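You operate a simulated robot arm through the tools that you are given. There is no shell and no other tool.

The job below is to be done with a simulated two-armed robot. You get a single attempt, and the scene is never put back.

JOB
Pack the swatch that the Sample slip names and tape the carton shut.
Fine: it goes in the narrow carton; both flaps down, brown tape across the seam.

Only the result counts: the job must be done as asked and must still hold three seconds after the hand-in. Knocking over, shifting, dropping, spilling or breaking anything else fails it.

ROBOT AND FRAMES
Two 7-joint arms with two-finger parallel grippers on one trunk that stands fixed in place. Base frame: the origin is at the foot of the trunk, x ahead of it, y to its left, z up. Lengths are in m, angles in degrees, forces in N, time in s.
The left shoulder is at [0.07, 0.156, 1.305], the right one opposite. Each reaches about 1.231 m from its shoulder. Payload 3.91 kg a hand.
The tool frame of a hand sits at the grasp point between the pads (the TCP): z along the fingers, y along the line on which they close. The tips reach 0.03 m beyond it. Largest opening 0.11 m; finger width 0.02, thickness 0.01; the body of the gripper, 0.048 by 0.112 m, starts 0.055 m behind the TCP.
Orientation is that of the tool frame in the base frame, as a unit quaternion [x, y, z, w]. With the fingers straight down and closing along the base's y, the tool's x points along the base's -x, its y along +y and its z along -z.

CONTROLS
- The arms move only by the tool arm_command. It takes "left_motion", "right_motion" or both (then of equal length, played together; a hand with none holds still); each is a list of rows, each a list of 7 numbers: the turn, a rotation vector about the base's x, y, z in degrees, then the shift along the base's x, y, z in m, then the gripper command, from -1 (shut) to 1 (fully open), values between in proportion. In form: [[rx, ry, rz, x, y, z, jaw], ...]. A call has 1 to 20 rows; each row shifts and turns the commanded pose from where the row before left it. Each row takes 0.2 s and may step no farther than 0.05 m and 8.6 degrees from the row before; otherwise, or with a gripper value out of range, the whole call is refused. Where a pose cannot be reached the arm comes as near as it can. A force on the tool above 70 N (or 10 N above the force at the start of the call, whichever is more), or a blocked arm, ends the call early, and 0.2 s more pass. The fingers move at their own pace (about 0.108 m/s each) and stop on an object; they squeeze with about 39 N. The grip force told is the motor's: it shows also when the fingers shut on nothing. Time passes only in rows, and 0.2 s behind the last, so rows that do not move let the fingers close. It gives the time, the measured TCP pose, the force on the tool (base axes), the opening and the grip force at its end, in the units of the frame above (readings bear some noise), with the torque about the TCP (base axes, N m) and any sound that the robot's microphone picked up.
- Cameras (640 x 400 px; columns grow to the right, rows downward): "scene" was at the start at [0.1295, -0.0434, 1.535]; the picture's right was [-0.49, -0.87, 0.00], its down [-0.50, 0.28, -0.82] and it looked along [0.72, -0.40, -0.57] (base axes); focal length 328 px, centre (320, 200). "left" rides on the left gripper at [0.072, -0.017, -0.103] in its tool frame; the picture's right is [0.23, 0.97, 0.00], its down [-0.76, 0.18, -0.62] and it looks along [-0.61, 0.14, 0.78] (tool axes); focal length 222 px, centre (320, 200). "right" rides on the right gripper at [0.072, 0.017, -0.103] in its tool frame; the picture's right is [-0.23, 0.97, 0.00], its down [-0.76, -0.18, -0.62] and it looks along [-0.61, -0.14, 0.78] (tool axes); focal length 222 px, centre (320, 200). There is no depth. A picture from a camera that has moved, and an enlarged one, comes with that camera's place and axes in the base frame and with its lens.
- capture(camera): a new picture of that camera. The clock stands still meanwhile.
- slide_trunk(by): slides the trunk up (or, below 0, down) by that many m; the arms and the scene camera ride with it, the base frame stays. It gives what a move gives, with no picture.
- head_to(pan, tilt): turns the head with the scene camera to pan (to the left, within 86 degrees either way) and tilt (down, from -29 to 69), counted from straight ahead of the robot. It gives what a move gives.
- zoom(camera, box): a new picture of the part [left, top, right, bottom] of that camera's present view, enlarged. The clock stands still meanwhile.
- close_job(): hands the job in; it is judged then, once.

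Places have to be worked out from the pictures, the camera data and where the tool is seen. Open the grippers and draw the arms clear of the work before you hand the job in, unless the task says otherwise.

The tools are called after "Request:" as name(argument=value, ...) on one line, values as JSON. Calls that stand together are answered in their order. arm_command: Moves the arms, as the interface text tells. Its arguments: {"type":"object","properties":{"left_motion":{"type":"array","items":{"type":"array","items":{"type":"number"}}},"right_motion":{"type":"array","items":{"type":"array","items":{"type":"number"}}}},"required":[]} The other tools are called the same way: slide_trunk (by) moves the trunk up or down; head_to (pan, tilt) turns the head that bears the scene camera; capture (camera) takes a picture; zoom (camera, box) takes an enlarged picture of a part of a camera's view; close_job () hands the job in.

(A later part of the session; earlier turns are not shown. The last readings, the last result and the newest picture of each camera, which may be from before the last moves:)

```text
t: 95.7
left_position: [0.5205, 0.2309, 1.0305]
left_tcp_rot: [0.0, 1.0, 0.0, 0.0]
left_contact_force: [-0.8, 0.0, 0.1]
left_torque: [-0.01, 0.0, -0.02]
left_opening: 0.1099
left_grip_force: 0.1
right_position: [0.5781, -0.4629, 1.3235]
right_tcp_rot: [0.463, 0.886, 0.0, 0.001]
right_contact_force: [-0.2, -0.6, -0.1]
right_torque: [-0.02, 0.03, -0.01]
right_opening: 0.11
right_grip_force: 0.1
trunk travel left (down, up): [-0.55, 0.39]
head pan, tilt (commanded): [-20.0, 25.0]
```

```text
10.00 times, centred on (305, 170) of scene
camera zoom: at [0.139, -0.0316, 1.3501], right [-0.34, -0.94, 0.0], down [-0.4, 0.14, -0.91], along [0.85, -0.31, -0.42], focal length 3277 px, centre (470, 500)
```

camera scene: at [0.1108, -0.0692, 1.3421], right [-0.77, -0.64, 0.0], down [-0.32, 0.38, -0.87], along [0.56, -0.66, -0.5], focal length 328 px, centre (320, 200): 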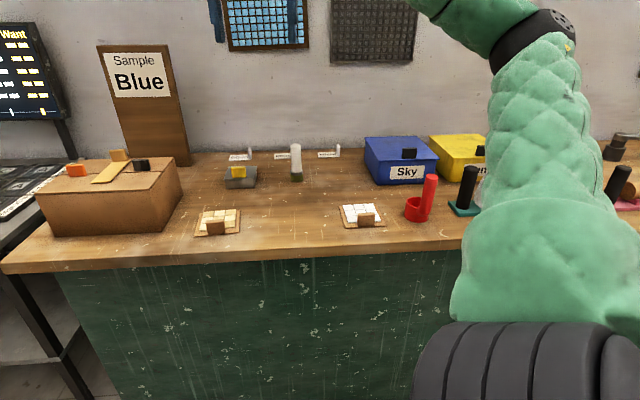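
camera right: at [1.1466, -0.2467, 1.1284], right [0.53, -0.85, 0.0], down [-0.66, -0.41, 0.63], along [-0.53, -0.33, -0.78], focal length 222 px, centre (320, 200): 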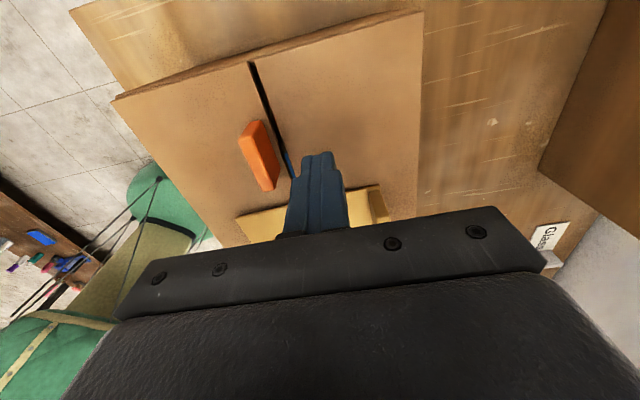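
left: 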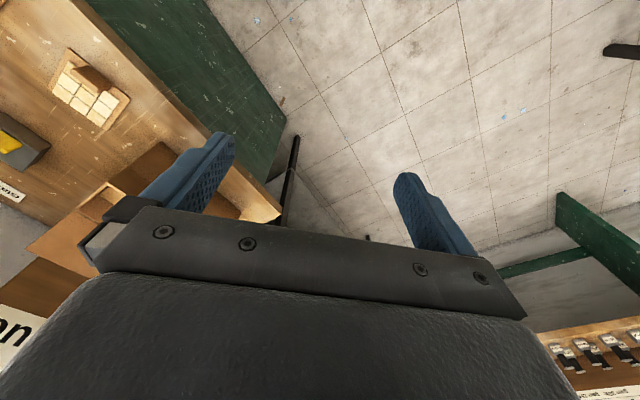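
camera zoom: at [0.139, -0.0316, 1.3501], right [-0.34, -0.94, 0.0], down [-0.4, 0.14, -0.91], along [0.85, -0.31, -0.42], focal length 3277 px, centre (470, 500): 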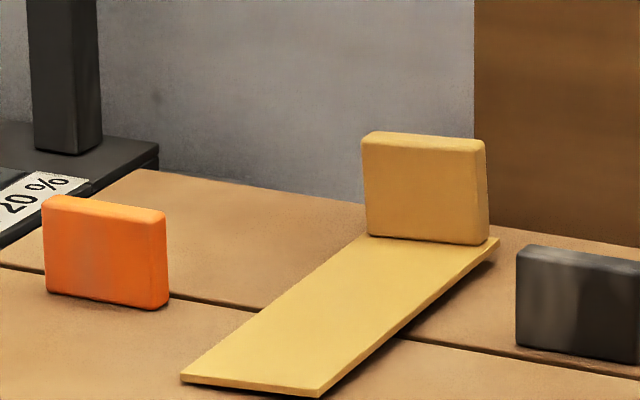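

The flaps are stable, but the strip balances on the rear flap's edge with its front hovering about 2 mm over the front flap. I'll re-seat it about 12 mm nearer the robot so it bears on both flaps; first I bring the right hand back over at yaw −45°.

Request:
arm_command(right_motion=[[0, 0, 1.4, 0.0389, 0.009, -0.0176, 0.18], [0, 0, 1.4, 0.0389, 0.009, -0.0176, 0.18], [0, 0, 1.4, 0.0389, 0.009, -0.0176, 0.18], [0, 0, 1.4, 0.0389, 0.009, -0.0176, 0.18], [0, 0, 1.4, 0.0389, 0.009, -0.0176, 0.18], [0, 0, 1.4, 0.0389, 0.009, -0.0176, 0.18], [0, 0, 1.4, 0.0389, 0.009, -0.0176, 0.18], [0, 0, 0, 0.04, 0.023, -0.01, 0.18], [0, 0, 0, 0.04, 0.023, -0.01, 0.18], [0, 0, 0, 0.04, 0.023, -0.01, 0.18], [0, 0, 0, 0, 0, 0, 0.18]])

Request:
capture(camera="right")

Request:
capture(camera="scene")

```text
t: 98.0
left_position: [0.5197, 0.2305, 1.0314]
left_tcp_rot: [0.0, 1.0, 0.0, -0.001]
left_contact_force: [-0.6, -0.2, 0.2]
left_torque: [-0.01, -0.04, 0.02]
left_opening: 0.1101
left_grip_force: 0.0
right_position: [0.9706, -0.3304, 1.1695]
right_tcp_rot: [0.386, 0.922, 0.0, 0.001]
right_contact_force: [-0.7, 0.3, -0.2]
right_torque: [0.02, 0.0, 0.01]
right_opening: 0.065
right_grip_force: 0.1
trunk travel left (down, up): [-0.55, 0.39]
head pan, tilt (commanded): [-20.0, 25.0]
```

```text
taken
camera right: at [0.933, -0.2682, 1.2724], right [0.85, 0.52, 0.0], down [0.41, -0.67, 0.62], along [0.33, -0.53, -0.78], focal length 222 px, centre (320, 200)
```

right: 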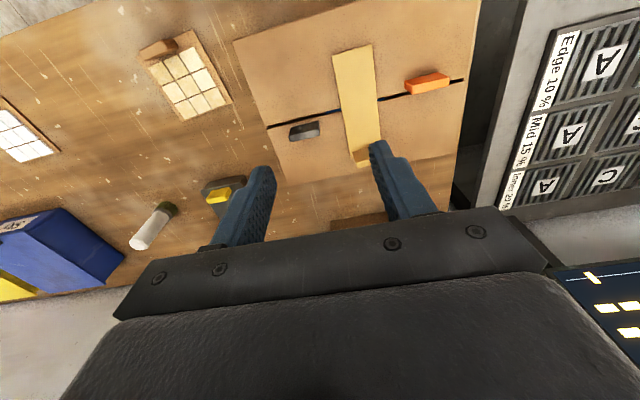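

```text
taken
camera scene: at [0.1382, -0.0327, 1.3502], right [-0.34, -0.94, 0.0], down [-0.4, 0.15, -0.91], along [0.85, -0.31, -0.42], focal length 328 px, centre (320, 200)
```

scene: 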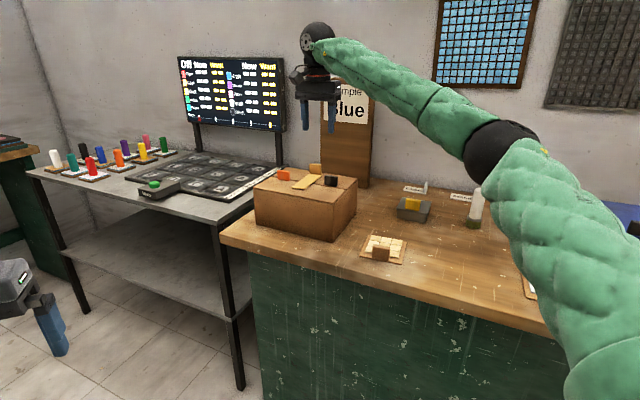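

The hand is near; I zoom to locate the tape's tab exactly.

Request:
zoom(camera="right", box=[230, 20, 480, 190])

```text
2.35 times, centred on (355, 105) of right
camera zoom: at [0.933, -0.2682, 1.2724], right [0.85, 0.52, 0.0], down [0.41, -0.67, 0.62], along [0.33, -0.53, -0.78], focal length 523 px, centre (238, 424)
```

zoom: 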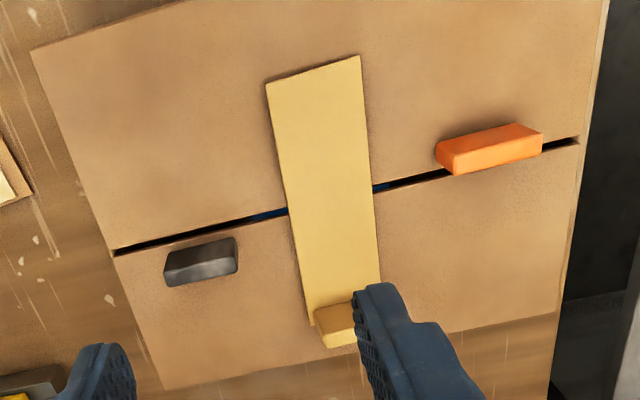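

The strip's centre is about 5 mm behind the seam as expected, tab near (1.064, -0.356). I move over the tab at z ≈ 1.09 with the fingers opened to 65 mm.

Request:
arm_command(right_motion=[[0, 0, 0, 0.031, -0.0084, -0.02, 0.18], [0, 0, 0, 0.031, -0.0084, -0.025, 0.18], [0, 0, 0, 0.031, -0.0083, -0.03, 0.18], [0, 0, 0, 0, 0, 0, 0.18]])

Request:
capture(camera="right")

Request:
zoom(camera="scene", box=[240, 120, 360, 210])

```text
t: 99.0
left_position: [0.5191, 0.2302, 1.0315]
left_tcp_rot: [0.0, 1.0, -0.001, 0.0]
left_contact_force: [0.5, -0.7, 0.8]
left_torque: [0.01, 0.01, 0.01]
left_opening: 0.1102
left_grip_force: 0.1
right_position: [1.0644, -0.3575, 1.0955]
right_tcp_rot: [0.386, 0.923, 0.0, 0.001]
right_contact_force: [-0.4, -0.3, -0.4]
right_torque: [0.05, -0.05, 0.01]
right_opening: 0.0649
right_grip_force: 0.2
trunk travel left (down, up): [-0.55, 0.39]
head pan, tilt (commanded): [-20.0, 25.0]
```

```text
taken
camera right: at [1.026, -0.2947, 1.1982], right [0.85, 0.52, 0.0], down [0.41, -0.67, 0.62], along [0.33, -0.53, -0.78], focal length 222 px, centre (320, 200)
```

right: 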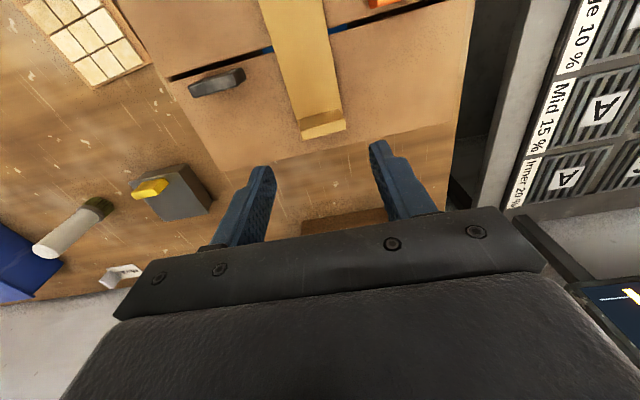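

```text
4.44 times, centred on (300, 165) of scene
camera zoom: at [0.138, -0.0325, 1.3502], right [-0.34, -0.94, 0.0], down [-0.4, 0.15, -0.91], along [0.85, -0.31, -0.42], focal length 1456 px, centre (409, 356)
```

zoom: 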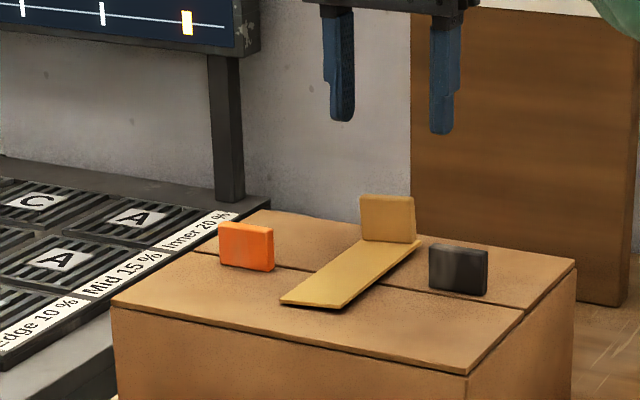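

The fingers straddle the tab well. I descend to grasp height and check.

Request:
arm_command(right_motion=[[0, 0, 0, 0, 0, -0.03, 0.18], [0, 0, 0, 0, 0, -0.03, 0.18], [0, 0, 0, 0, 0, -0.015, 0.18], [0, 0, 0, 0, 0, -0.006, 0.18], [0, 0, 0, 0, 0, 0, 0.18]])

Request:
capture(camera="right")

Request:
zoom(camera="scene", box=[240, 120, 360, 210])

```text
t: 100.2
left_position: [0.5193, 0.2322, 1.0306]
left_tcp_rot: [-0.001, 1.0, 0.0, 0.001]
left_contact_force: [0.5, 0.4, -0.3]
left_torque: [0.01, 0.0, 0.0]
left_opening: 0.11
left_grip_force: 0.0
right_position: [1.0638, -0.3544, 1.0129]
right_tcp_rot: [0.384, 0.923, -0.001, 0.001]
right_contact_force: [-0.5, 1.3, 0.2]
right_torque: [-0.01, 0.02, 0.02]
right_opening: 0.065
right_grip_force: 0.1
trunk travel left (down, up): [-0.55, 0.39]
head pan, tilt (commanded): [-20.0, 25.0]
```

```text
taken
camera right: at [1.027, -0.2926, 1.1157], right [0.85, 0.52, 0.0], down [0.41, -0.67, 0.62], along [0.33, -0.53, -0.78], focal length 222 px, centre (320, 200)
```

right: 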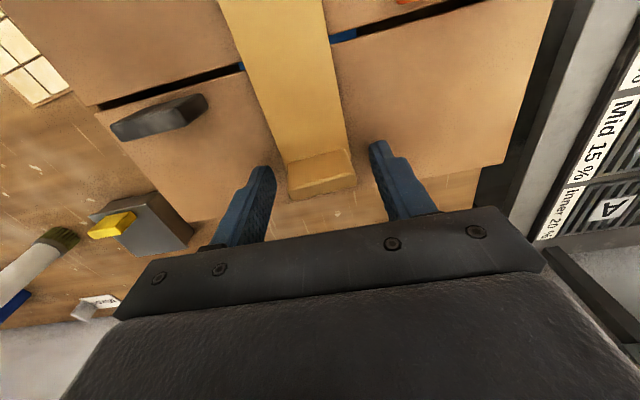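

```text
4.44 times, centred on (300, 165) of scene
camera zoom: at [0.1392, -0.0313, 1.3501], right [-0.34, -0.94, 0.0], down [-0.4, 0.14, -0.91], along [0.85, -0.31, -0.42], focal length 1456 px, centre (409, 356)
```

zoom: 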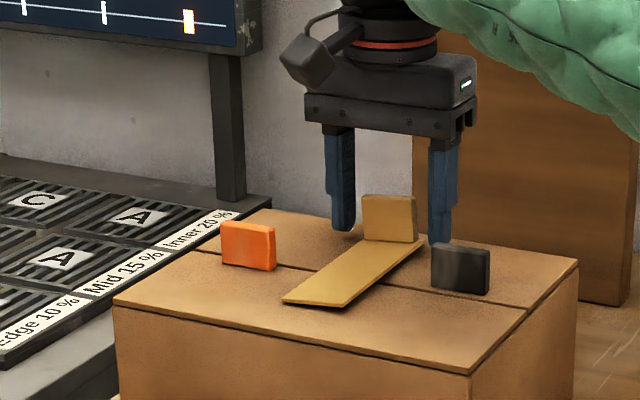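

The fingers stand on both sides of the tab. I close on it, lift 6 mm, shift 12 mm toward the robot and lower again.

Request:
arm_command(right_motion=[[0, 0, 0, 0, 0, 0, -0.1], [0, 0, 0, 0, 0, 0, -0.4], [0, 0, 0, 0, 0, 0, -1], [0, 0, 0, 0, 0, 0, -1]])

Request:
arm_command(right_motion=[[0, 0, 0, 0, 0, 0.006, -1], [0, 0, 0, 0, 0, 0, -1]])

Request:
zoom(camera="scene", box=[240, 120, 360, 210])

```text
t: 101.2
left_position: [0.5214, 0.2325, 1.03]
left_tcp_rot: [-0.001, 1.0, 0.0, 0.0]
left_contact_force: [-0.3, 0.3, 0.3]
left_torque: [0.01, -0.01, 0.02]
left_opening: 0.1101
left_grip_force: 0.0
right_position: [1.0649, -0.3543, 1.0119]
right_tcp_rot: [0.385, 0.923, 0.0, 0.001]
right_contact_force: [-1.0, 0.4, 0.2]
right_torque: [-0.02, -0.02, -0.02]
right_opening: 0.0388
right_grip_force: 39.5
trunk travel left (down, up): [-0.55, 0.39]
head pan, tilt (commanded): [-20.0, 25.0]
```

```text
t: 101.8
left_position: [0.5208, 0.232, 1.0302]
left_tcp_rot: [0.0, 1.0, -0.001, 0.0]
left_contact_force: [0.6, 0.2, 0.1]
left_torque: [-0.02, 0.03, -0.03]
left_opening: 0.1099
left_grip_force: 0.1
right_position: [1.0645, -0.355, 1.0181]
right_tcp_rot: [0.385, 0.923, -0.001, 0.0]
right_contact_force: [-0.1, -0.4, -1.7]
right_torque: [-0.02, -0.02, 0.03]
right_opening: 0.0387
right_grip_force: 38.8
trunk travel left (down, up): [-0.55, 0.39]
head pan, tilt (commanded): [-20.0, 25.0]
```

```text
4.44 times, centred on (300, 165) of scene
camera zoom: at [0.1396, -0.0316, 1.35], right [-0.34, -0.94, 0.0], down [-0.4, 0.14, -0.91], along [0.85, -0.31, -0.42], focal length 1456 px, centre (409, 356)
```

zoom: 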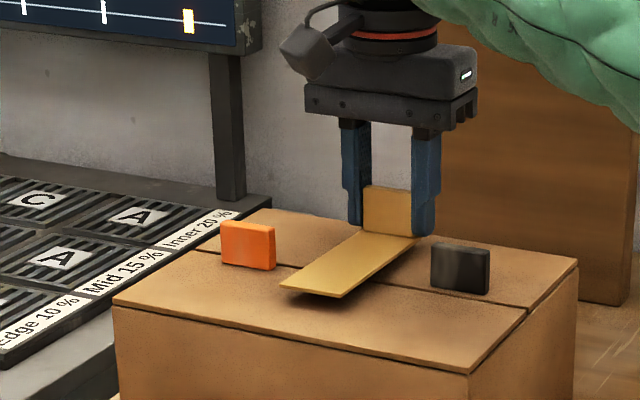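

The tape is lifted a few mm and level. I shift it 12 mm toward the robot and lower it back on the seam.

Request:
arm_command(right_motion=[[0, 0, 0, -0.0085, 0.0085, 0, -1], [0, 0, 0, 0, 0, -0.003, -1], [0, 0, 0, 0, 0, 0, -1]])

Request:
arm_command(right_motion=[[0, 0, 0, 0, 0, -0.003, -1], [0, 0, 0, 0, 0, 0, -1]])

Request:
zoom(camera="scene", box=[240, 120, 360, 210])

```text
t: 102.7
left_position: [0.521, 0.2315, 1.03]
left_tcp_rot: [0.0, 1.0, 0.0, 0.0]
left_contact_force: [-0.1, 0.4, 0.7]
left_torque: [0.01, 0.0, 0.0]
left_opening: 0.1099
left_grip_force: 0.2
right_position: [1.0563, -0.3483, 1.0147]
right_tcp_rot: [0.386, 0.922, 0.0, 0.0]
right_contact_force: [3.9, -3.4, -0.8]
right_torque: [-0.14, -0.06, 0.03]
right_opening: 0.0388
right_grip_force: 38.7
trunk travel left (down, up): [-0.55, 0.39]
head pan, tilt (commanded): [-20.0, 25.0]
```

```text
t: 103.2
left_position: [0.5206, 0.2309, 1.0303]
left_tcp_rot: [0.0, 1.0, 0.0, 0.0]
left_contact_force: [-0.6, -0.2, -0.3]
left_torque: [-0.04, 0.02, 0.01]
left_opening: 0.1102
left_grip_force: 0.0
right_position: [1.0568, -0.3473, 1.0118]
right_tcp_rot: [0.385, 0.923, 0.0, 0.001]
right_contact_force: [3.4, -5.7, 0.5]
right_torque: [-0.07, -0.08, 0.02]
right_opening: 0.0389
right_grip_force: 39.1
trunk travel left (down, up): [-0.55, 0.39]
head pan, tilt (commanded): [-20.0, 25.0]
```

```text
4.44 times, centred on (300, 165) of scene
camera zoom: at [0.1395, -0.0317, 1.35], right [-0.34, -0.94, 0.0], down [-0.4, 0.14, -0.91], along [0.85, -0.31, -0.42], focal length 1456 px, centre (409, 356)
```

zoom: 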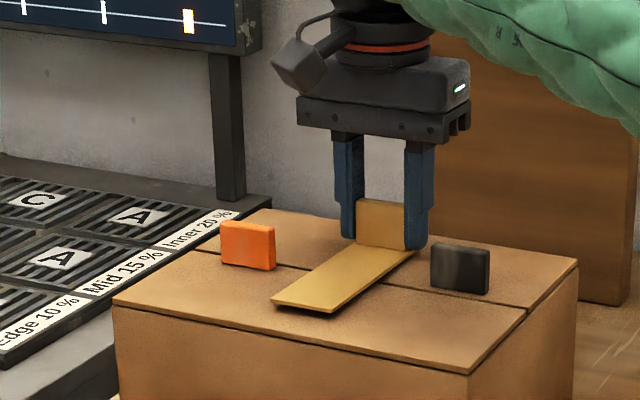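

There is about 6 N resisting along the strip direction, so I look closely from the wrist before going on.

Request:
capture(camera="right")

Request:
zoom(camera="scene", box=[275, 140, 345, 190])

```text
taken
camera right: at [1.019, -0.2849, 1.1155], right [0.85, 0.52, 0.0], down [0.41, -0.67, 0.62], along [0.33, -0.53, -0.78], focal length 222 px, centre (320, 200)
```

right: 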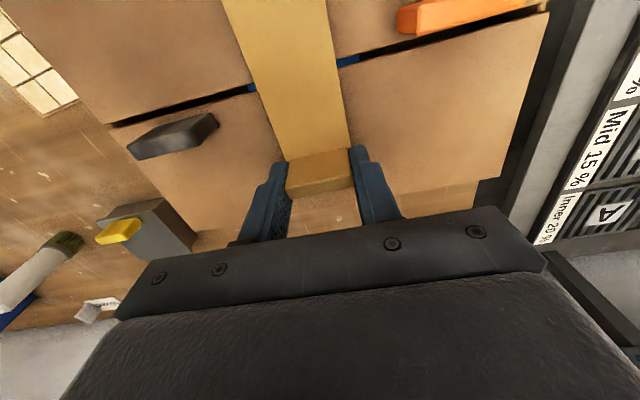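

```text
8.00 times, centred on (310, 165) of scene
camera zoom: at [0.1395, -0.0317, 1.35], right [-0.34, -0.94, 0.0], down [-0.4, 0.14, -0.91], along [0.85, -0.31, -0.42], focal length 2622 px, centre (400, 480)
```

zoom: 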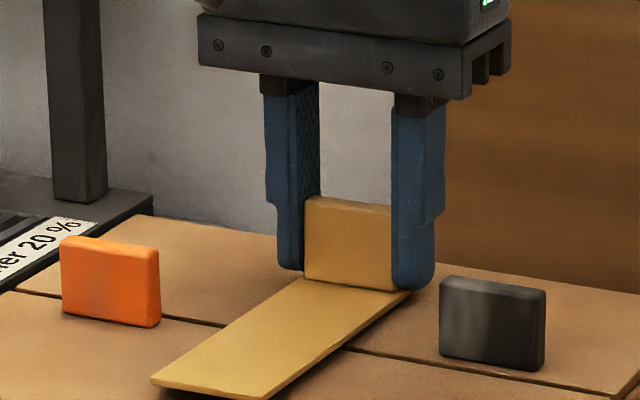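

The strip is back on the flaps, moved about 11 mm forward. I open the fingers and rise.

Request:
arm_command(right_motion=[[0, 0, 0, 0, 0, 0, -0.2], [0, 0, 0, 0, 0, 0, 0.1], [0, 0, 0, 0, 0, 0, 0.18], [0, 0, 0, 0, 0, 0, 0.18]])

Request:
zoom(camera="scene", box=[275, 140, 345, 190])

Request:
arm_command(right_motion=[[0, 0, 0, 0, 0, 0.03, 0.18], [0, 0, 0, 0, 0, 0.04, 0.18], [0, 0, 0, 0, 0, 0.04, 0.18], [0, 0, 0, 0, 0, 0, 0.18]])

Request:
zoom(camera="scene", box=[275, 150, 345, 200])

Request:
capture(camera="right")

```text
t: 104.2
left_position: [0.5208, 0.2325, 1.031]
left_tcp_rot: [0.0, 1.0, -0.001, 0.0]
left_contact_force: [0.5, -0.4, 0.0]
left_torque: [-0.04, 0.02, 0.0]
left_opening: 0.11
left_grip_force: 0.0
right_position: [1.0566, -0.3464, 1.012]
right_tcp_rot: [0.386, 0.923, -0.001, 0.001]
right_contact_force: [-0.2, 0.4, 0.5]
right_torque: [-0.02, 0.02, 0.01]
right_opening: 0.0649
right_grip_force: 0.1
trunk travel left (down, up): [-0.55, 0.39]
head pan, tilt (commanded): [-20.0, 25.0]
```

```text
8.00 times, centred on (310, 165) of scene
camera zoom: at [0.1393, -0.0314, 1.35], right [-0.34, -0.94, 0.0], down [-0.4, 0.14, -0.91], along [0.85, -0.31, -0.42], focal length 2622 px, centre (400, 480)
```

zoom: 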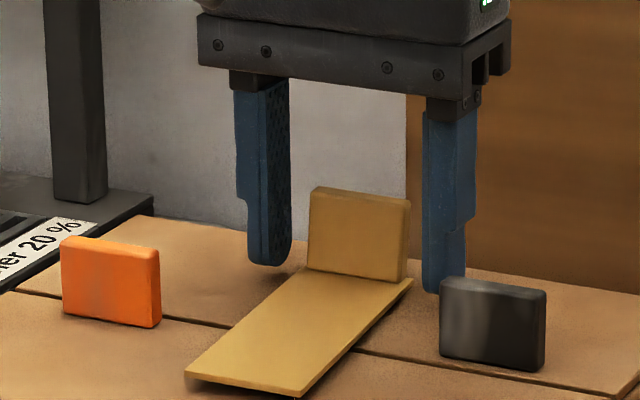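

```text
t: 105.2
left_position: [0.5209, 0.2313, 1.0318]
left_tcp_rot: [0.0, 1.0, 0.0, 0.0]
left_contact_force: [0.5, 0.8, 0.6]
left_torque: [0.03, 0.03, -0.01]
left_opening: 0.1099
left_grip_force: 0.1
right_position: [1.0569, -0.3477, 1.123]
right_tcp_rot: [0.386, 0.923, 0.0, 0.0]
right_contact_force: [0.3, 0.2, -0.9]
right_torque: [0.04, 0.0, -0.01]
right_opening: 0.065
right_grip_force: 0.2
trunk travel left (down, up): [-0.55, 0.39]
head pan, tilt (commanded): [-20.0, 25.0]
```

```text
8.00 times, centred on (310, 175) of scene
camera zoom: at [0.14, -0.032, 1.3499], right [-0.34, -0.94, 0.0], down [-0.4, 0.14, -0.91], along [0.85, -0.31, -0.42], focal length 2622 px, centre (400, 400)
```

zoom: 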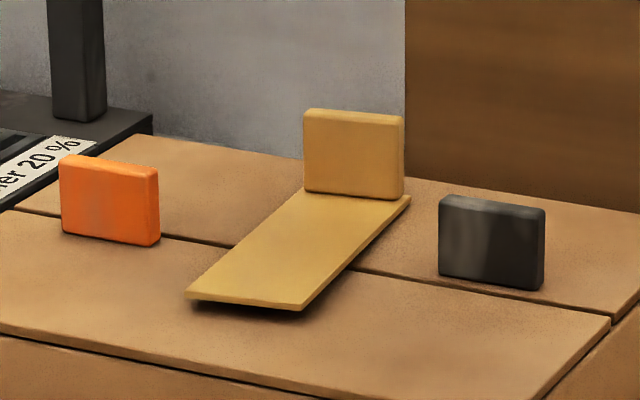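

```text
taken
camera right: at [1.019, -0.2855, 1.2257], right [0.85, 0.52, 0.0], down [0.41, -0.67, 0.62], along [0.33, -0.53, -0.78], focal length 222 px, centre (320, 200)
```

right: 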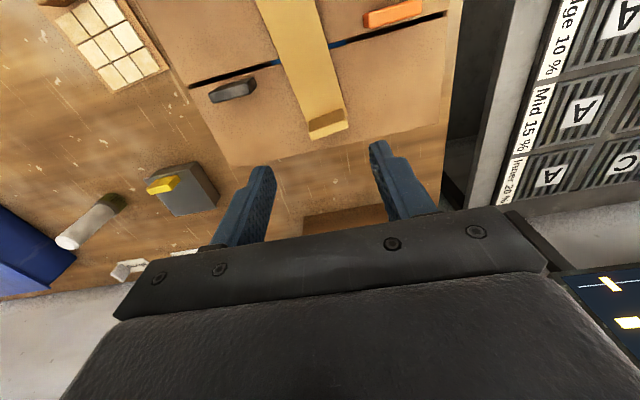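

When released, the strip sprang back to where I first laid it: it is evidently stuck to the carton already. I wait a moment and check how it settles.

Request:
arm_command(right_motion=[[0, 0, 0, 0, 0, 0.03, 0.18], [0, 0, 0, 0, 0, 0, 0.18], [0, 0, 0, 0, 0, 0, 0.18], [0, 0, 0, 0, 0, 0, 0.18], [0, 0, 0, 0, 0, 0, 0.18], [0, 0, 0, 0, 0, 0, 0.18], [0, 0, 0, 0, 0, 0, 0.18], [0, 0, 0, 0, 0, 0, 0.18], [0, 0, 0, 0, 0, 0, 0.18], [0, 0, 0, 0, 0, 0, 0.18]])

Request:
zoom(camera="scene", box=[275, 150, 345, 200])

Request:
zoom(camera="right", box=[170, 0, 480, 190])

```text
t: 107.5
left_position: [0.5206, 0.2319, 1.0313]
left_tcp_rot: [0.0, 1.0, 0.0, 0.0]
left_contact_force: [0.1, -0.3, 0.0]
left_torque: [0.0, 0.03, -0.01]
left_opening: 0.1101
left_grip_force: 0.0
right_position: [1.0557, -0.3473, 1.1526]
right_tcp_rot: [0.385, 0.923, -0.001, 0.0]
right_contact_force: [0.0, 0.1, 0.6]
right_torque: [0.03, -0.01, 0.01]
right_opening: 0.0649
right_grip_force: 0.1
trunk travel left (down, up): [-0.55, 0.39]
head pan, tilt (commanded): [-20.0, 25.0]
```

```text
8.00 times, centred on (310, 175) of scene
camera zoom: at [0.1392, -0.0314, 1.3501], right [-0.34, -0.94, 0.0], down [-0.4, 0.14, -0.91], along [0.85, -0.31, -0.42], focal length 2622 px, centre (400, 400)
```

zoom: 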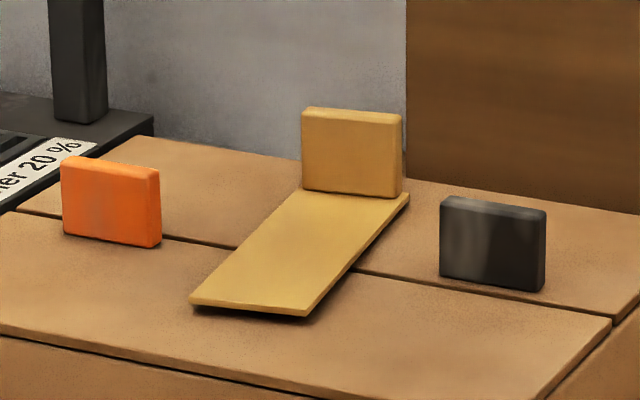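

```text
2.06 times, centred on (325, 95) of right
camera zoom: at [1.0184, -0.2848, 1.2566], right [0.85, 0.52, 0.0], down [0.41, -0.67, 0.62], along [0.33, -0.53, -0.78], focal length 459 px, centre (310, 417)
```

zoom: 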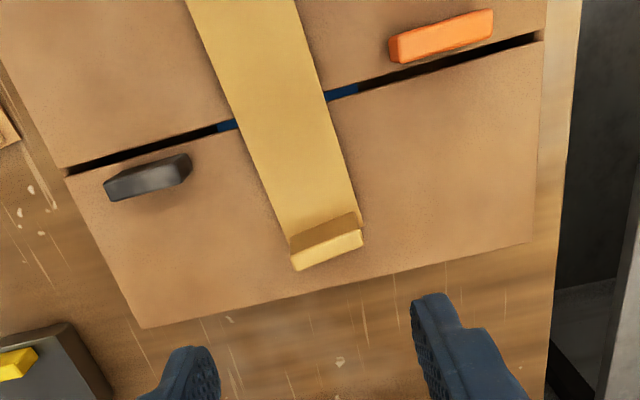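

The stuck strip returned to its place but sits turned by several degrees. I wait a few seconds to see whether it relaxes by itself.

Request:
arm_command(right_motion=[[0, 0, 0, 0, 0, 0, 0.18], [0, 0, 0, 0, 0, 0, 0.18], [0, 0, 0, 0, 0, 0, 0.18], [0, 0, 0, 0, 0, 0, 0.18], [0, 0, 0, 0, 0, 0, 0.18], [0, 0, 0, 0, 0, 0, 0.18], [0, 0, 0, 0, 0, 0, 0.18], [0, 0, 0, 0, 0, 0, 0.18], [0, 0, 0, 0, 0, 0, 0.18], [0, 0, 0, 0, 0, 0, 0.18], [0, 0, 0, 0, 0, 0, 0.18], [0, 0, 0, 0, 0, 0, 0.18], [0, 0, 0, 0, 0, 0, 0.18], [0, 0, 0, 0, 0, 0, 0.18], [0, 0, 0, 0, 0, 0, 0.18], [0, 0, 0, 0, 0, 0, 0.18], [0, 0, 0, 0, 0, 0, 0.18], [0, 0, 0, 0, 0, 0, 0.18], [0, 0, 0, 0, 0, 0, 0.18], [0, 0, 0, 0, 0, 0, 0.18]])

Request:
zoom(camera="scene", box=[275, 150, 345, 200])

Request:
zoom(camera="right", box=[170, 0, 480, 190])

```text
t: 111.7
left_position: [0.5207, 0.2313, 1.0308]
left_tcp_rot: [-0.002, 1.0, 0.0, 0.0]
left_contact_force: [-0.2, 0.2, -0.8]
left_torque: [0.02, 0.02, 0.01]
left_opening: 0.1099
left_grip_force: 0.0
right_position: [1.0558, -0.3468, 1.1534]
right_tcp_rot: [0.385, 0.923, -0.001, 0.0]
right_contact_force: [-0.3, -0.5, 0.3]
right_torque: [0.02, -0.02, -0.02]
right_opening: 0.0648
right_grip_force: 0.1
trunk travel left (down, up): [-0.55, 0.39]
head pan, tilt (commanded): [-20.0, 25.0]
```

```text
8.00 times, centred on (310, 175) of scene
camera zoom: at [0.1393, -0.0314, 1.35], right [-0.34, -0.94, 0.0], down [-0.4, 0.14, -0.91], along [0.85, -0.31, -0.42], focal length 2622 px, centre (400, 400)
```

zoom: 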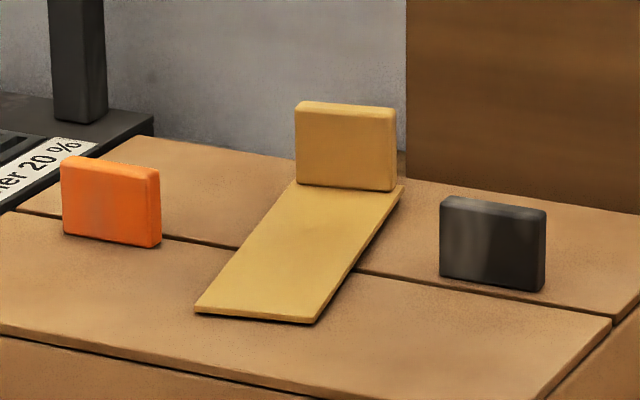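

```text
2.06 times, centred on (325, 95) of right
camera zoom: at [1.0184, -0.2848, 1.2566], right [0.85, 0.52, 0.0], down [0.41, -0.67, 0.62], along [0.33, -0.53, -0.78], focal length 459 px, centre (310, 417)
```

zoom: 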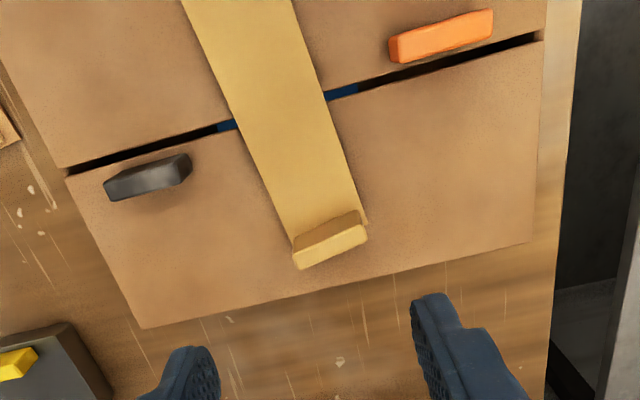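

It is still drifting slowly (front now down, turned a bit more). I watch another four seconds to learn whether it swings back.

Request:
arm_command(right_motion=[[0, 0, 0, 0, 0, 0, 0.18], [0, 0, 0, 0, 0, 0, 0.18], [0, 0, 0, 0, 0, 0, 0.18], [0, 0, 0, 0, 0, 0, 0.18], [0, 0, 0, 0, 0, 0, 0.18], [0, 0, 0, 0, 0, 0, 0.18], [0, 0, 0, 0, 0, 0, 0.18], [0, 0, 0, 0, 0, 0, 0.18], [0, 0, 0, 0, 0, 0, 0.18], [0, 0, 0, 0, 0, 0, 0.18], [0, 0, 0, 0, 0, 0, 0.18], [0, 0, 0, 0, 0, 0, 0.18], [0, 0, 0, 0, 0, 0, 0.18], [0, 0, 0, 0, 0, 0, 0.18], [0, 0, 0, 0, 0, 0, 0.18], [0, 0, 0, 0, 0, 0, 0.18], [0, 0, 0, 0, 0, 0, 0.18], [0, 0, 0, 0, 0, 0, 0.18], [0, 0, 0, 0, 0, 0, 0.18], [0, 0, 0, 0, 0, 0, 0.18]])

Request:
zoom(camera="scene", box=[275, 150, 345, 200])

Request:
zoom(camera="right", box=[170, 0, 480, 190])

```text
t: 115.8
left_position: [0.5197, 0.2312, 1.0303]
left_tcp_rot: [0.0, 1.0, -0.001, 0.001]
left_contact_force: [0.6, 0.1, -0.1]
left_torque: [-0.02, -0.03, 0.0]
left_opening: 0.1099
left_grip_force: 0.0
right_position: [1.0561, -0.3475, 1.1523]
right_tcp_rot: [0.385, 0.923, -0.001, 0.001]
right_contact_force: [-0.4, 0.0, 0.2]
right_torque: [0.02, 0.0, -0.01]
right_opening: 0.065
right_grip_force: 0.0
trunk travel left (down, up): [-0.55, 0.39]
head pan, tilt (commanded): [-20.0, 25.0]
```

```text
8.00 times, centred on (310, 175) of scene
camera zoom: at [0.1393, -0.0314, 1.35], right [-0.34, -0.94, 0.0], down [-0.4, 0.14, -0.91], along [0.85, -0.31, -0.42], focal length 2622 px, centre (400, 400)
```

zoom: 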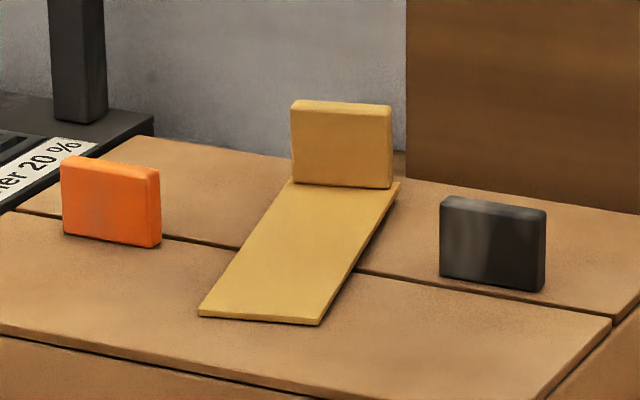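

```text
2.06 times, centred on (325, 95) of right
camera zoom: at [1.0184, -0.2848, 1.2566], right [0.85, 0.52, 0.0], down [0.41, -0.67, 0.62], along [0.33, -0.53, -0.78], focal length 459 px, centre (310, 417)
```

zoom: 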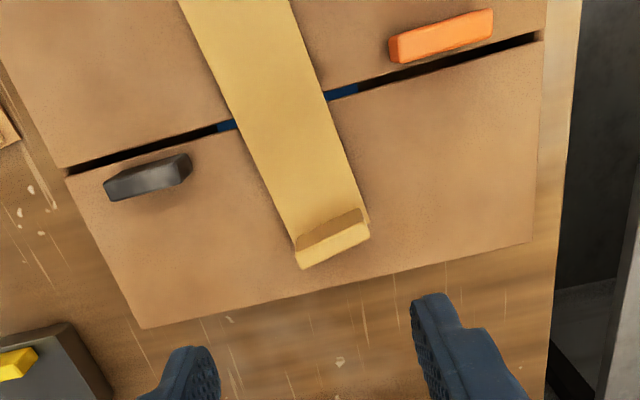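

The strip pivots freely about its stuck centre and has drifted about 9° in yaw. I'll take the tab again with matching yaw, turn it back square and release it without strain; first I line the hand up above it.

Request:
arm_command(right_motion=[[0, 0, 4.5, 0.0075, 0, -0.02, 0.18], [0, 0, 4.5, 0.0075, 0, -0.02, 0.18], [0, 0, 0, 0, 0, -0.02, 0.18], [0, 0, 0, 0, 0, 0, 0.18]])

Request:
capture(camera="right")

Request:
zoom(camera="scene", box=[275, 140, 345, 190])

```text
t: 116.8
left_position: [0.5208, 0.2319, 1.0314]
left_tcp_rot: [0.0, 1.0, 0.0, 0.0]
left_contact_force: [-0.9, 0.1, -0.4]
left_torque: [0.0, 0.01, -0.02]
left_opening: 0.1098
left_grip_force: 0.0
right_position: [1.0709, -0.346, 1.0929]
right_tcp_rot: [0.311, 0.95, 0.0, 0.0]
right_contact_force: [0.0, 0.1, -0.4]
right_torque: [0.01, -0.01, -0.02]
right_opening: 0.0651
right_grip_force: 0.0
trunk travel left (down, up): [-0.55, 0.39]
head pan, tilt (commanded): [-20.0, 25.0]
```

```text
taken
camera right: at [1.0237, -0.2905, 1.1961], right [0.76, 0.65, 0.0], down [0.51, -0.59, 0.62], along [0.41, -0.47, -0.78], focal length 222 px, centre (320, 200)
```

right: 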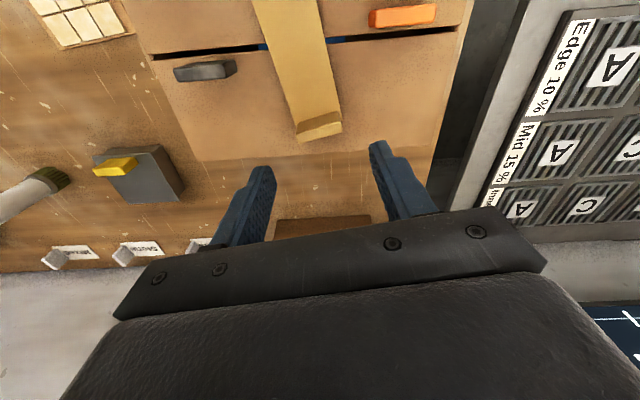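

```text
8.00 times, centred on (310, 165) of scene
camera zoom: at [0.139, -0.0309, 1.3501], right [-0.34, -0.94, 0.0], down [-0.4, 0.14, -0.91], along [0.85, -0.31, -0.42], focal length 2622 px, centre (400, 480)
```

zoom: 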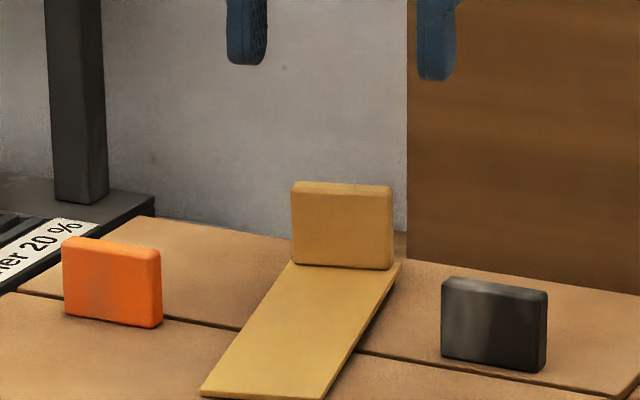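

The tab is centred between the fingers. I descend and close on it.

Request:
arm_command(right_motion=[[0, 0, 0, 0, 0, -0.03, 0.18], [0, 0, 0, 0, 0, -0.03, 0.18], [0, 0, 0, 0, 0, -0.018, 0.18], [0, 0, 0, 0, 0, 0, 0.18]])

Request:
zoom(camera="scene", box=[275, 140, 345, 190])

Request:
capture(camera="right")

```text
t: 117.8
left_position: [0.5206, 0.2316, 1.0304]
left_tcp_rot: [-0.001, 1.0, 0.0, 0.0]
left_contact_force: [-1.0, 0.1, 0.2]
left_torque: [0.0, -0.02, 0.0]
left_opening: 0.1102
left_grip_force: 0.0
right_position: [1.0723, -0.3474, 1.0146]
right_tcp_rot: [0.311, 0.95, 0.0, 0.001]
right_contact_force: [0.4, 0.6, 0.2]
right_torque: [-0.01, 0.0, 0.01]
right_opening: 0.065
right_grip_force: 0.0
trunk travel left (down, up): [-0.55, 0.39]
head pan, tilt (commanded): [-20.0, 25.0]
```

```text
8.00 times, centred on (310, 165) of scene
camera zoom: at [0.139, -0.0312, 1.3501], right [-0.34, -0.94, 0.0], down [-0.4, 0.14, -0.91], along [0.85, -0.31, -0.42], focal length 2622 px, centre (400, 480)
```

zoom: 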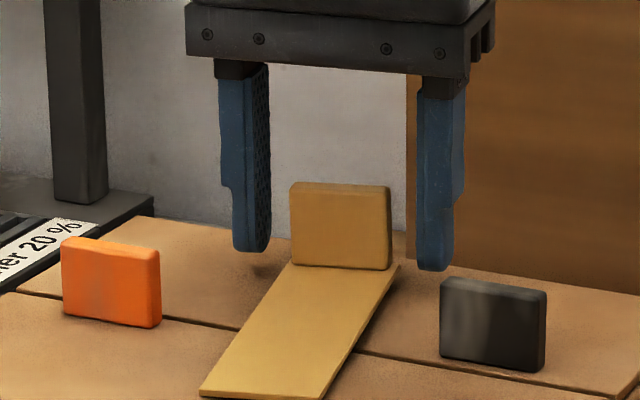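

```text
taken
camera right: at [1.0243, -0.2913, 1.1184], right [0.76, 0.65, 0.0], down [0.51, -0.59, 0.62], along [0.41, -0.47, -0.78], focal length 222 px, centre (320, 200)
```

right: 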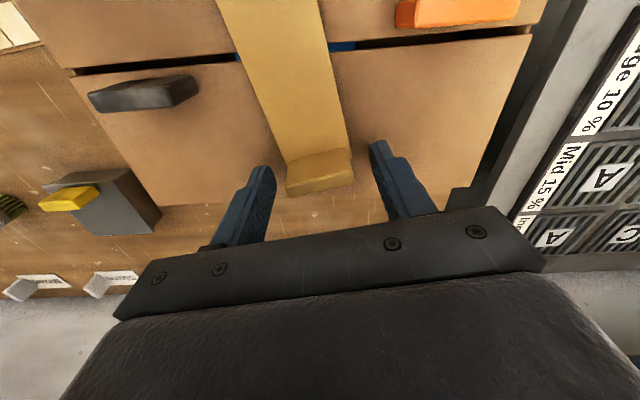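

I close gently, then turn the tab back by 9° while moving it to its original spot, and read the forces.

Request:
arm_command(right_motion=[[0, 0, 0, 0, 0, 0, -0.1], [0, 0, 0, 0, 0, 0, -0.25], [0, 0, 0, 0, 0, 0, -0.6], [0, 0, 0, 0, 0, 0, -0.6]])

Request:
arm_command(right_motion=[[0, 0, -3, -0.003, -0.0025, 0, -0.6], [0, 0, -3, -0.003, -0.0025, 0, -0.6], [0, 0, -3, -0.003, -0.0025, 0, -0.6], [0, 0, 0, 0, 0, -0.002, -0.6], [0, 0, 0, 0, 0, 0, -0.6], [0, 0, 0, 0, 0, 0, -0.6]])

Request:
zoom(camera="scene", box=[275, 140, 345, 190])

Request:
capture(camera="right")

```text
t: 118.8
left_position: [0.5205, 0.2321, 1.0299]
left_tcp_rot: [0.0, 1.0, 0.0, 0.0]
left_contact_force: [-0.3, 1.0, 0.4]
left_torque: [-0.01, 0.03, -0.01]
left_opening: 0.1101
left_grip_force: 0.0
right_position: [1.072, -0.3473, 1.0149]
right_tcp_rot: [0.311, 0.95, 0.0, 0.001]
right_contact_force: [-0.8, -0.3, -0.2]
right_torque: [0.0, 0.01, 0.01]
right_opening: 0.0391
right_grip_force: 39.3
trunk travel left (down, up): [-0.55, 0.39]
head pan, tilt (commanded): [-20.0, 25.0]
```

```text
t: 120.2
left_position: [0.5203, 0.232, 1.0308]
left_tcp_rot: [0.0, 1.0, 0.0, -0.001]
left_contact_force: [0.6, -0.5, 0.0]
left_torque: [0.0, 0.0, -0.01]
left_opening: 0.1099
left_grip_force: 0.0
right_position: [1.0622, -0.3542, 1.0133]
right_tcp_rot: [0.386, 0.923, 0.0, 0.001]
right_contact_force: [1.6, -0.9, 6.2]
right_torque: [0.44, 0.41, 0.05]
right_opening: 0.0391
right_grip_force: 39.0
trunk travel left (down, up): [-0.55, 0.39]
head pan, tilt (commanded): [-20.0, 25.0]
```

```text
8.00 times, centred on (310, 165) of scene
camera zoom: at [0.1388, -0.0313, 1.3502], right [-0.34, -0.94, 0.0], down [-0.4, 0.14, -0.91], along [0.85, -0.31, -0.42], focal length 2622 px, centre (400, 480)
```

zoom: 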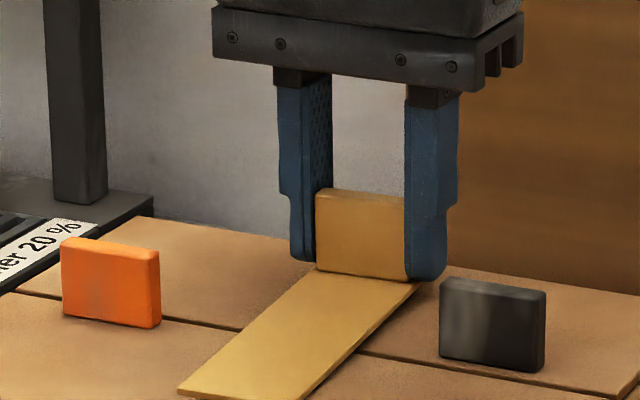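

```text
taken
camera right: at [1.0241, -0.292, 1.1169], right [0.85, 0.52, 0.0], down [0.41, -0.67, 0.62], along [0.33, -0.53, -0.78], focal length 222 px, centre (320, 200)
```

right: 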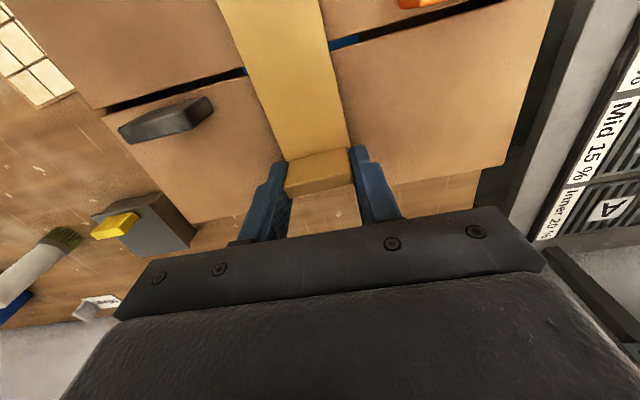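

The strip is square again and pressed lightly on both flaps. I trim yaw by −0.9°, ease the load, wait a moment and then open very slowly.

Request:
arm_command(right_motion=[[0, 0, -0.9, 0, 0, 0.0015, -0.6], [0, 0, 0, 0, 0, 0, -0.6], [0, 0, 0, 0, 0, 0, -0.6], [0, 0, 0, 0, 0, 0, -0.6]])

Request:
zoom(camera="scene", box=[275, 140, 345, 190])

```text
t: 121.2
left_position: [0.5194, 0.2312, 1.0304]
left_tcp_rot: [-0.001, 1.0, 0.0, 0.0]
left_contact_force: [-0.5, -0.7, -0.1]
left_torque: [-0.01, 0.0, -0.01]
left_opening: 0.1099
left_grip_force: 0.1
right_position: [1.0623, -0.3534, 1.0145]
right_tcp_rot: [0.393, 0.92, 0.0, 0.002]
right_contact_force: [0.9, -0.8, 0.8]
right_torque: [-0.01, -0.01, 0.02]
right_opening: 0.039
right_grip_force: 39.0
trunk travel left (down, up): [-0.55, 0.39]
head pan, tilt (commanded): [-20.0, 25.0]
```

```text
8.00 times, centred on (310, 165) of scene
camera zoom: at [0.1392, -0.0314, 1.35], right [-0.34, -0.94, 0.0], down [-0.4, 0.14, -0.91], along [0.85, -0.31, -0.42], focal length 2622 px, centre (400, 480)
```

zoom: 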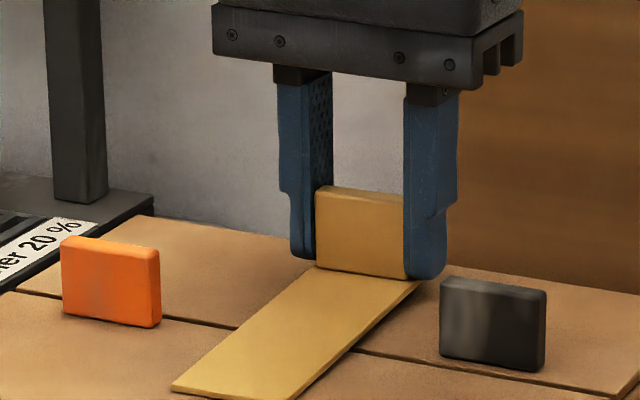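

Forces and torque are now about zero and the strip is square. I release with very small opening steps.

Request:
arm_command(right_motion=[[0, 0, 0, 0.0012, -0.0012, 0, -0.6], [0, 0, 0, 0, 0, 0, -0.6], [0, 0, 0, 0, 0, 0, -0.29], [0, 0, 0, 0, 0, 0, -0.27], [0, 0, 0, 0, 0, 0, -0.25], [0, 0, 0, 0, 0, 0, -0.2], [0, 0, 0, 0, 0, 0, -0.1], [0, 0, 0, 0, 0, 0, 0.05], [0, 0, 0, 0, 0, 0, 0.18], [0, 0, 0, 0, 0, 0, 0.18]])

Request:
zoom(camera="scene", box=[275, 140, 345, 190])

```text
t: 123.5
left_position: [0.5204, 0.2327, 1.0297]
left_tcp_rot: [-0.002, 1.0, 0.0, 0.0]
left_contact_force: [-0.3, -0.8, 0.5]
left_torque: [0.01, -0.03, 0.04]
left_opening: 0.11
left_grip_force: 0.2
right_position: [1.0635, -0.3555, 1.0137]
right_tcp_rot: [0.393, 0.92, 0.0, 0.002]
right_contact_force: [0.0, -0.3, 0.2]
right_torque: [-0.04, 0.0, 0.01]
right_opening: 0.0648
right_grip_force: 0.0
trunk travel left (down, up): [-0.55, 0.39]
head pan, tilt (commanded): [-20.0, 25.0]
```

```text
8.00 times, centred on (310, 165) of scene
camera zoom: at [0.1393, -0.0314, 1.35], right [-0.34, -0.94, 0.0], down [-0.4, 0.14, -0.91], along [0.85, -0.31, -0.42], focal length 2622 px, centre (400, 480)
```

zoom: 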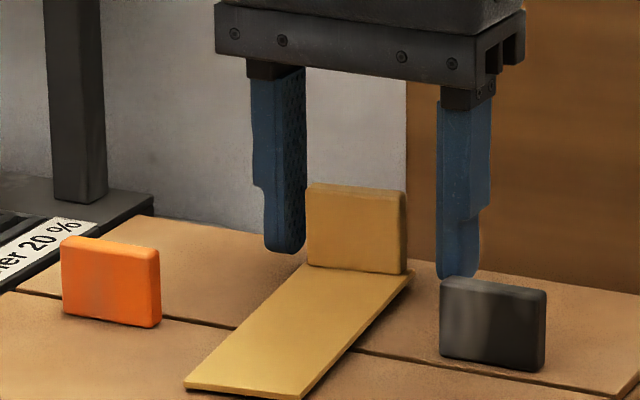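

The strip swung about 4° on release and its tab is next to the left finger, so I first centre the fingers around the tab, then lift straight up.

Request:
arm_command(right_motion=[[0, 0, 0, 0.0035, 0.0035, 0, 0.25], [0, 0, 0, 0, 0, 0, 0.25], [0, 0, 0, 0, 0, 0.03, 0.25], [0, 0, 0, 0, 0, 0.04, 0.25], [0, 0, 0, 0, 0, 0.04, 0.25]])

Request:
zoom(camera="scene", box=[275, 150, 345, 200])

Request:
zoom(camera="right", box=[170, 0, 480, 190])

```text
t: 124.7
left_position: [0.52, 0.233, 1.0303]
left_tcp_rot: [-0.001, 1.0, 0.0, 0.0]
left_contact_force: [-0.1, -0.6, 0.9]
left_torque: [-0.02, -0.01, -0.04]
left_opening: 0.1099
left_grip_force: 0.1
right_position: [1.0654, -0.3513, 1.125]
right_tcp_rot: [0.393, 0.92, 0.0, 0.001]
right_contact_force: [-0.1, 1.2, -0.1]
right_torque: [0.01, 0.03, -0.02]
right_opening: 0.0691
right_grip_force: 0.1
trunk travel left (down, up): [-0.55, 0.39]
head pan, tilt (commanded): [-20.0, 25.0]
```

```text
8.00 times, centred on (310, 175) of scene
camera zoom: at [0.1382, -0.0306, 1.3501], right [-0.34, -0.94, 0.0], down [-0.4, 0.14, -0.91], along [0.85, -0.31, -0.42], focal length 2622 px, centre (400, 400)
```

zoom: 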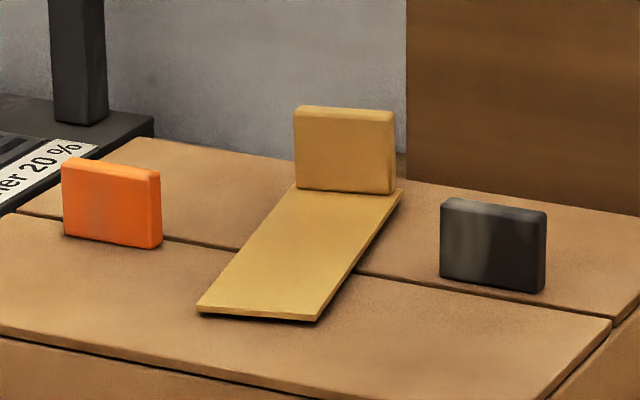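

```text
2.06 times, centred on (325, 95) of right
camera zoom: at [1.0292, -0.288, 1.228], right [0.86, 0.51, 0.0], down [0.4, -0.67, 0.62], along [0.32, -0.54, -0.78], focal length 459 px, centre (310, 417)
```

zoom: 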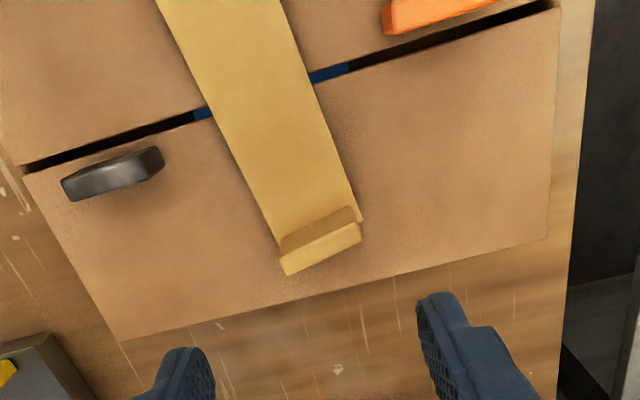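

The strip still crosses the seam, turned by roughly 8°. I draw the arm back now and look at it again once clear.

Request:
arm_command(right_motion=[[0, 0, 0, -0.02, -0.01, 0.04, 0.6], [0, 0, 0, -0.04, -0.01, 0.02, 1], [0, 0, 0, -0.045, -0.01, 0.01, 1], [0, 0, 0, -0.045, -0.01, 0.01, 1], [0, 0, 0, -0.045, -0.01, 0.01, 1], [0, 0, 0, -0.045, -0.01, 0.01, 1], [0, 0, 0, -0.045, -0.01, 0.01, 1], [0, 0, 0, -0.045, -0.01, 0.01, 1], [0, 0, 0, -0.045, -0.01, 0.01, 1], [0, 0, 0, -0.045, -0.01, 0, 1], [0, 0, 0, -0.045, -0.01, 0, 1], [0, 0, 0, 0, 0, 0, 1]])

Request:
zoom(camera="scene", box=[275, 150, 345, 200])

Request:
capture(camera="scene")

```text
t: 127.2
left_position: [0.5217, 0.2326, 1.0294]
left_tcp_rot: [0.001, 1.0, 0.0, 0.0]
left_contact_force: [-0.1, 0.4, -0.2]
left_torque: [-0.01, 0.01, -0.02]
left_opening: 0.1099
left_grip_force: 0.0
right_position: [0.603, -0.463, 1.2539]
right_tcp_rot: [0.392, 0.92, 0.0, 0.001]
right_contact_force: [0.1, -0.4, -0.1]
right_torque: [-0.02, -0.01, 0.04]
right_opening: 0.1099
right_grip_force: 0.0
trunk travel left (down, up): [-0.55, 0.39]
head pan, tilt (commanded): [-20.0, 25.0]
```

```text
8.00 times, centred on (310, 175) of scene
camera zoom: at [0.1404, -0.0312, 1.3498], right [-0.34, -0.94, 0.0], down [-0.4, 0.14, -0.91], along [0.85, -0.31, -0.42], focal length 2622 px, centre (400, 400)
```

zoom: 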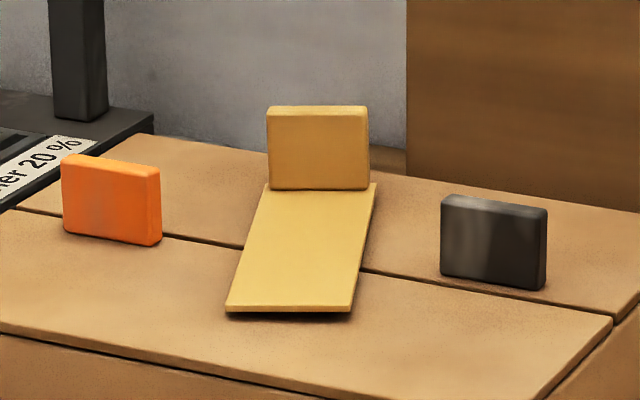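

```text
taken
camera scene: at [0.1404, -0.0312, 1.3498], right [-0.34, -0.94, 0.0], down [-0.4, 0.14, -0.91], along [0.85, -0.31, -0.42], focal length 328 px, centre (320, 200)
```

scene: 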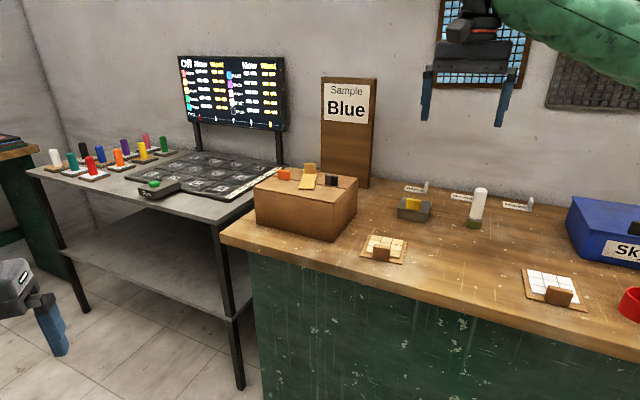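

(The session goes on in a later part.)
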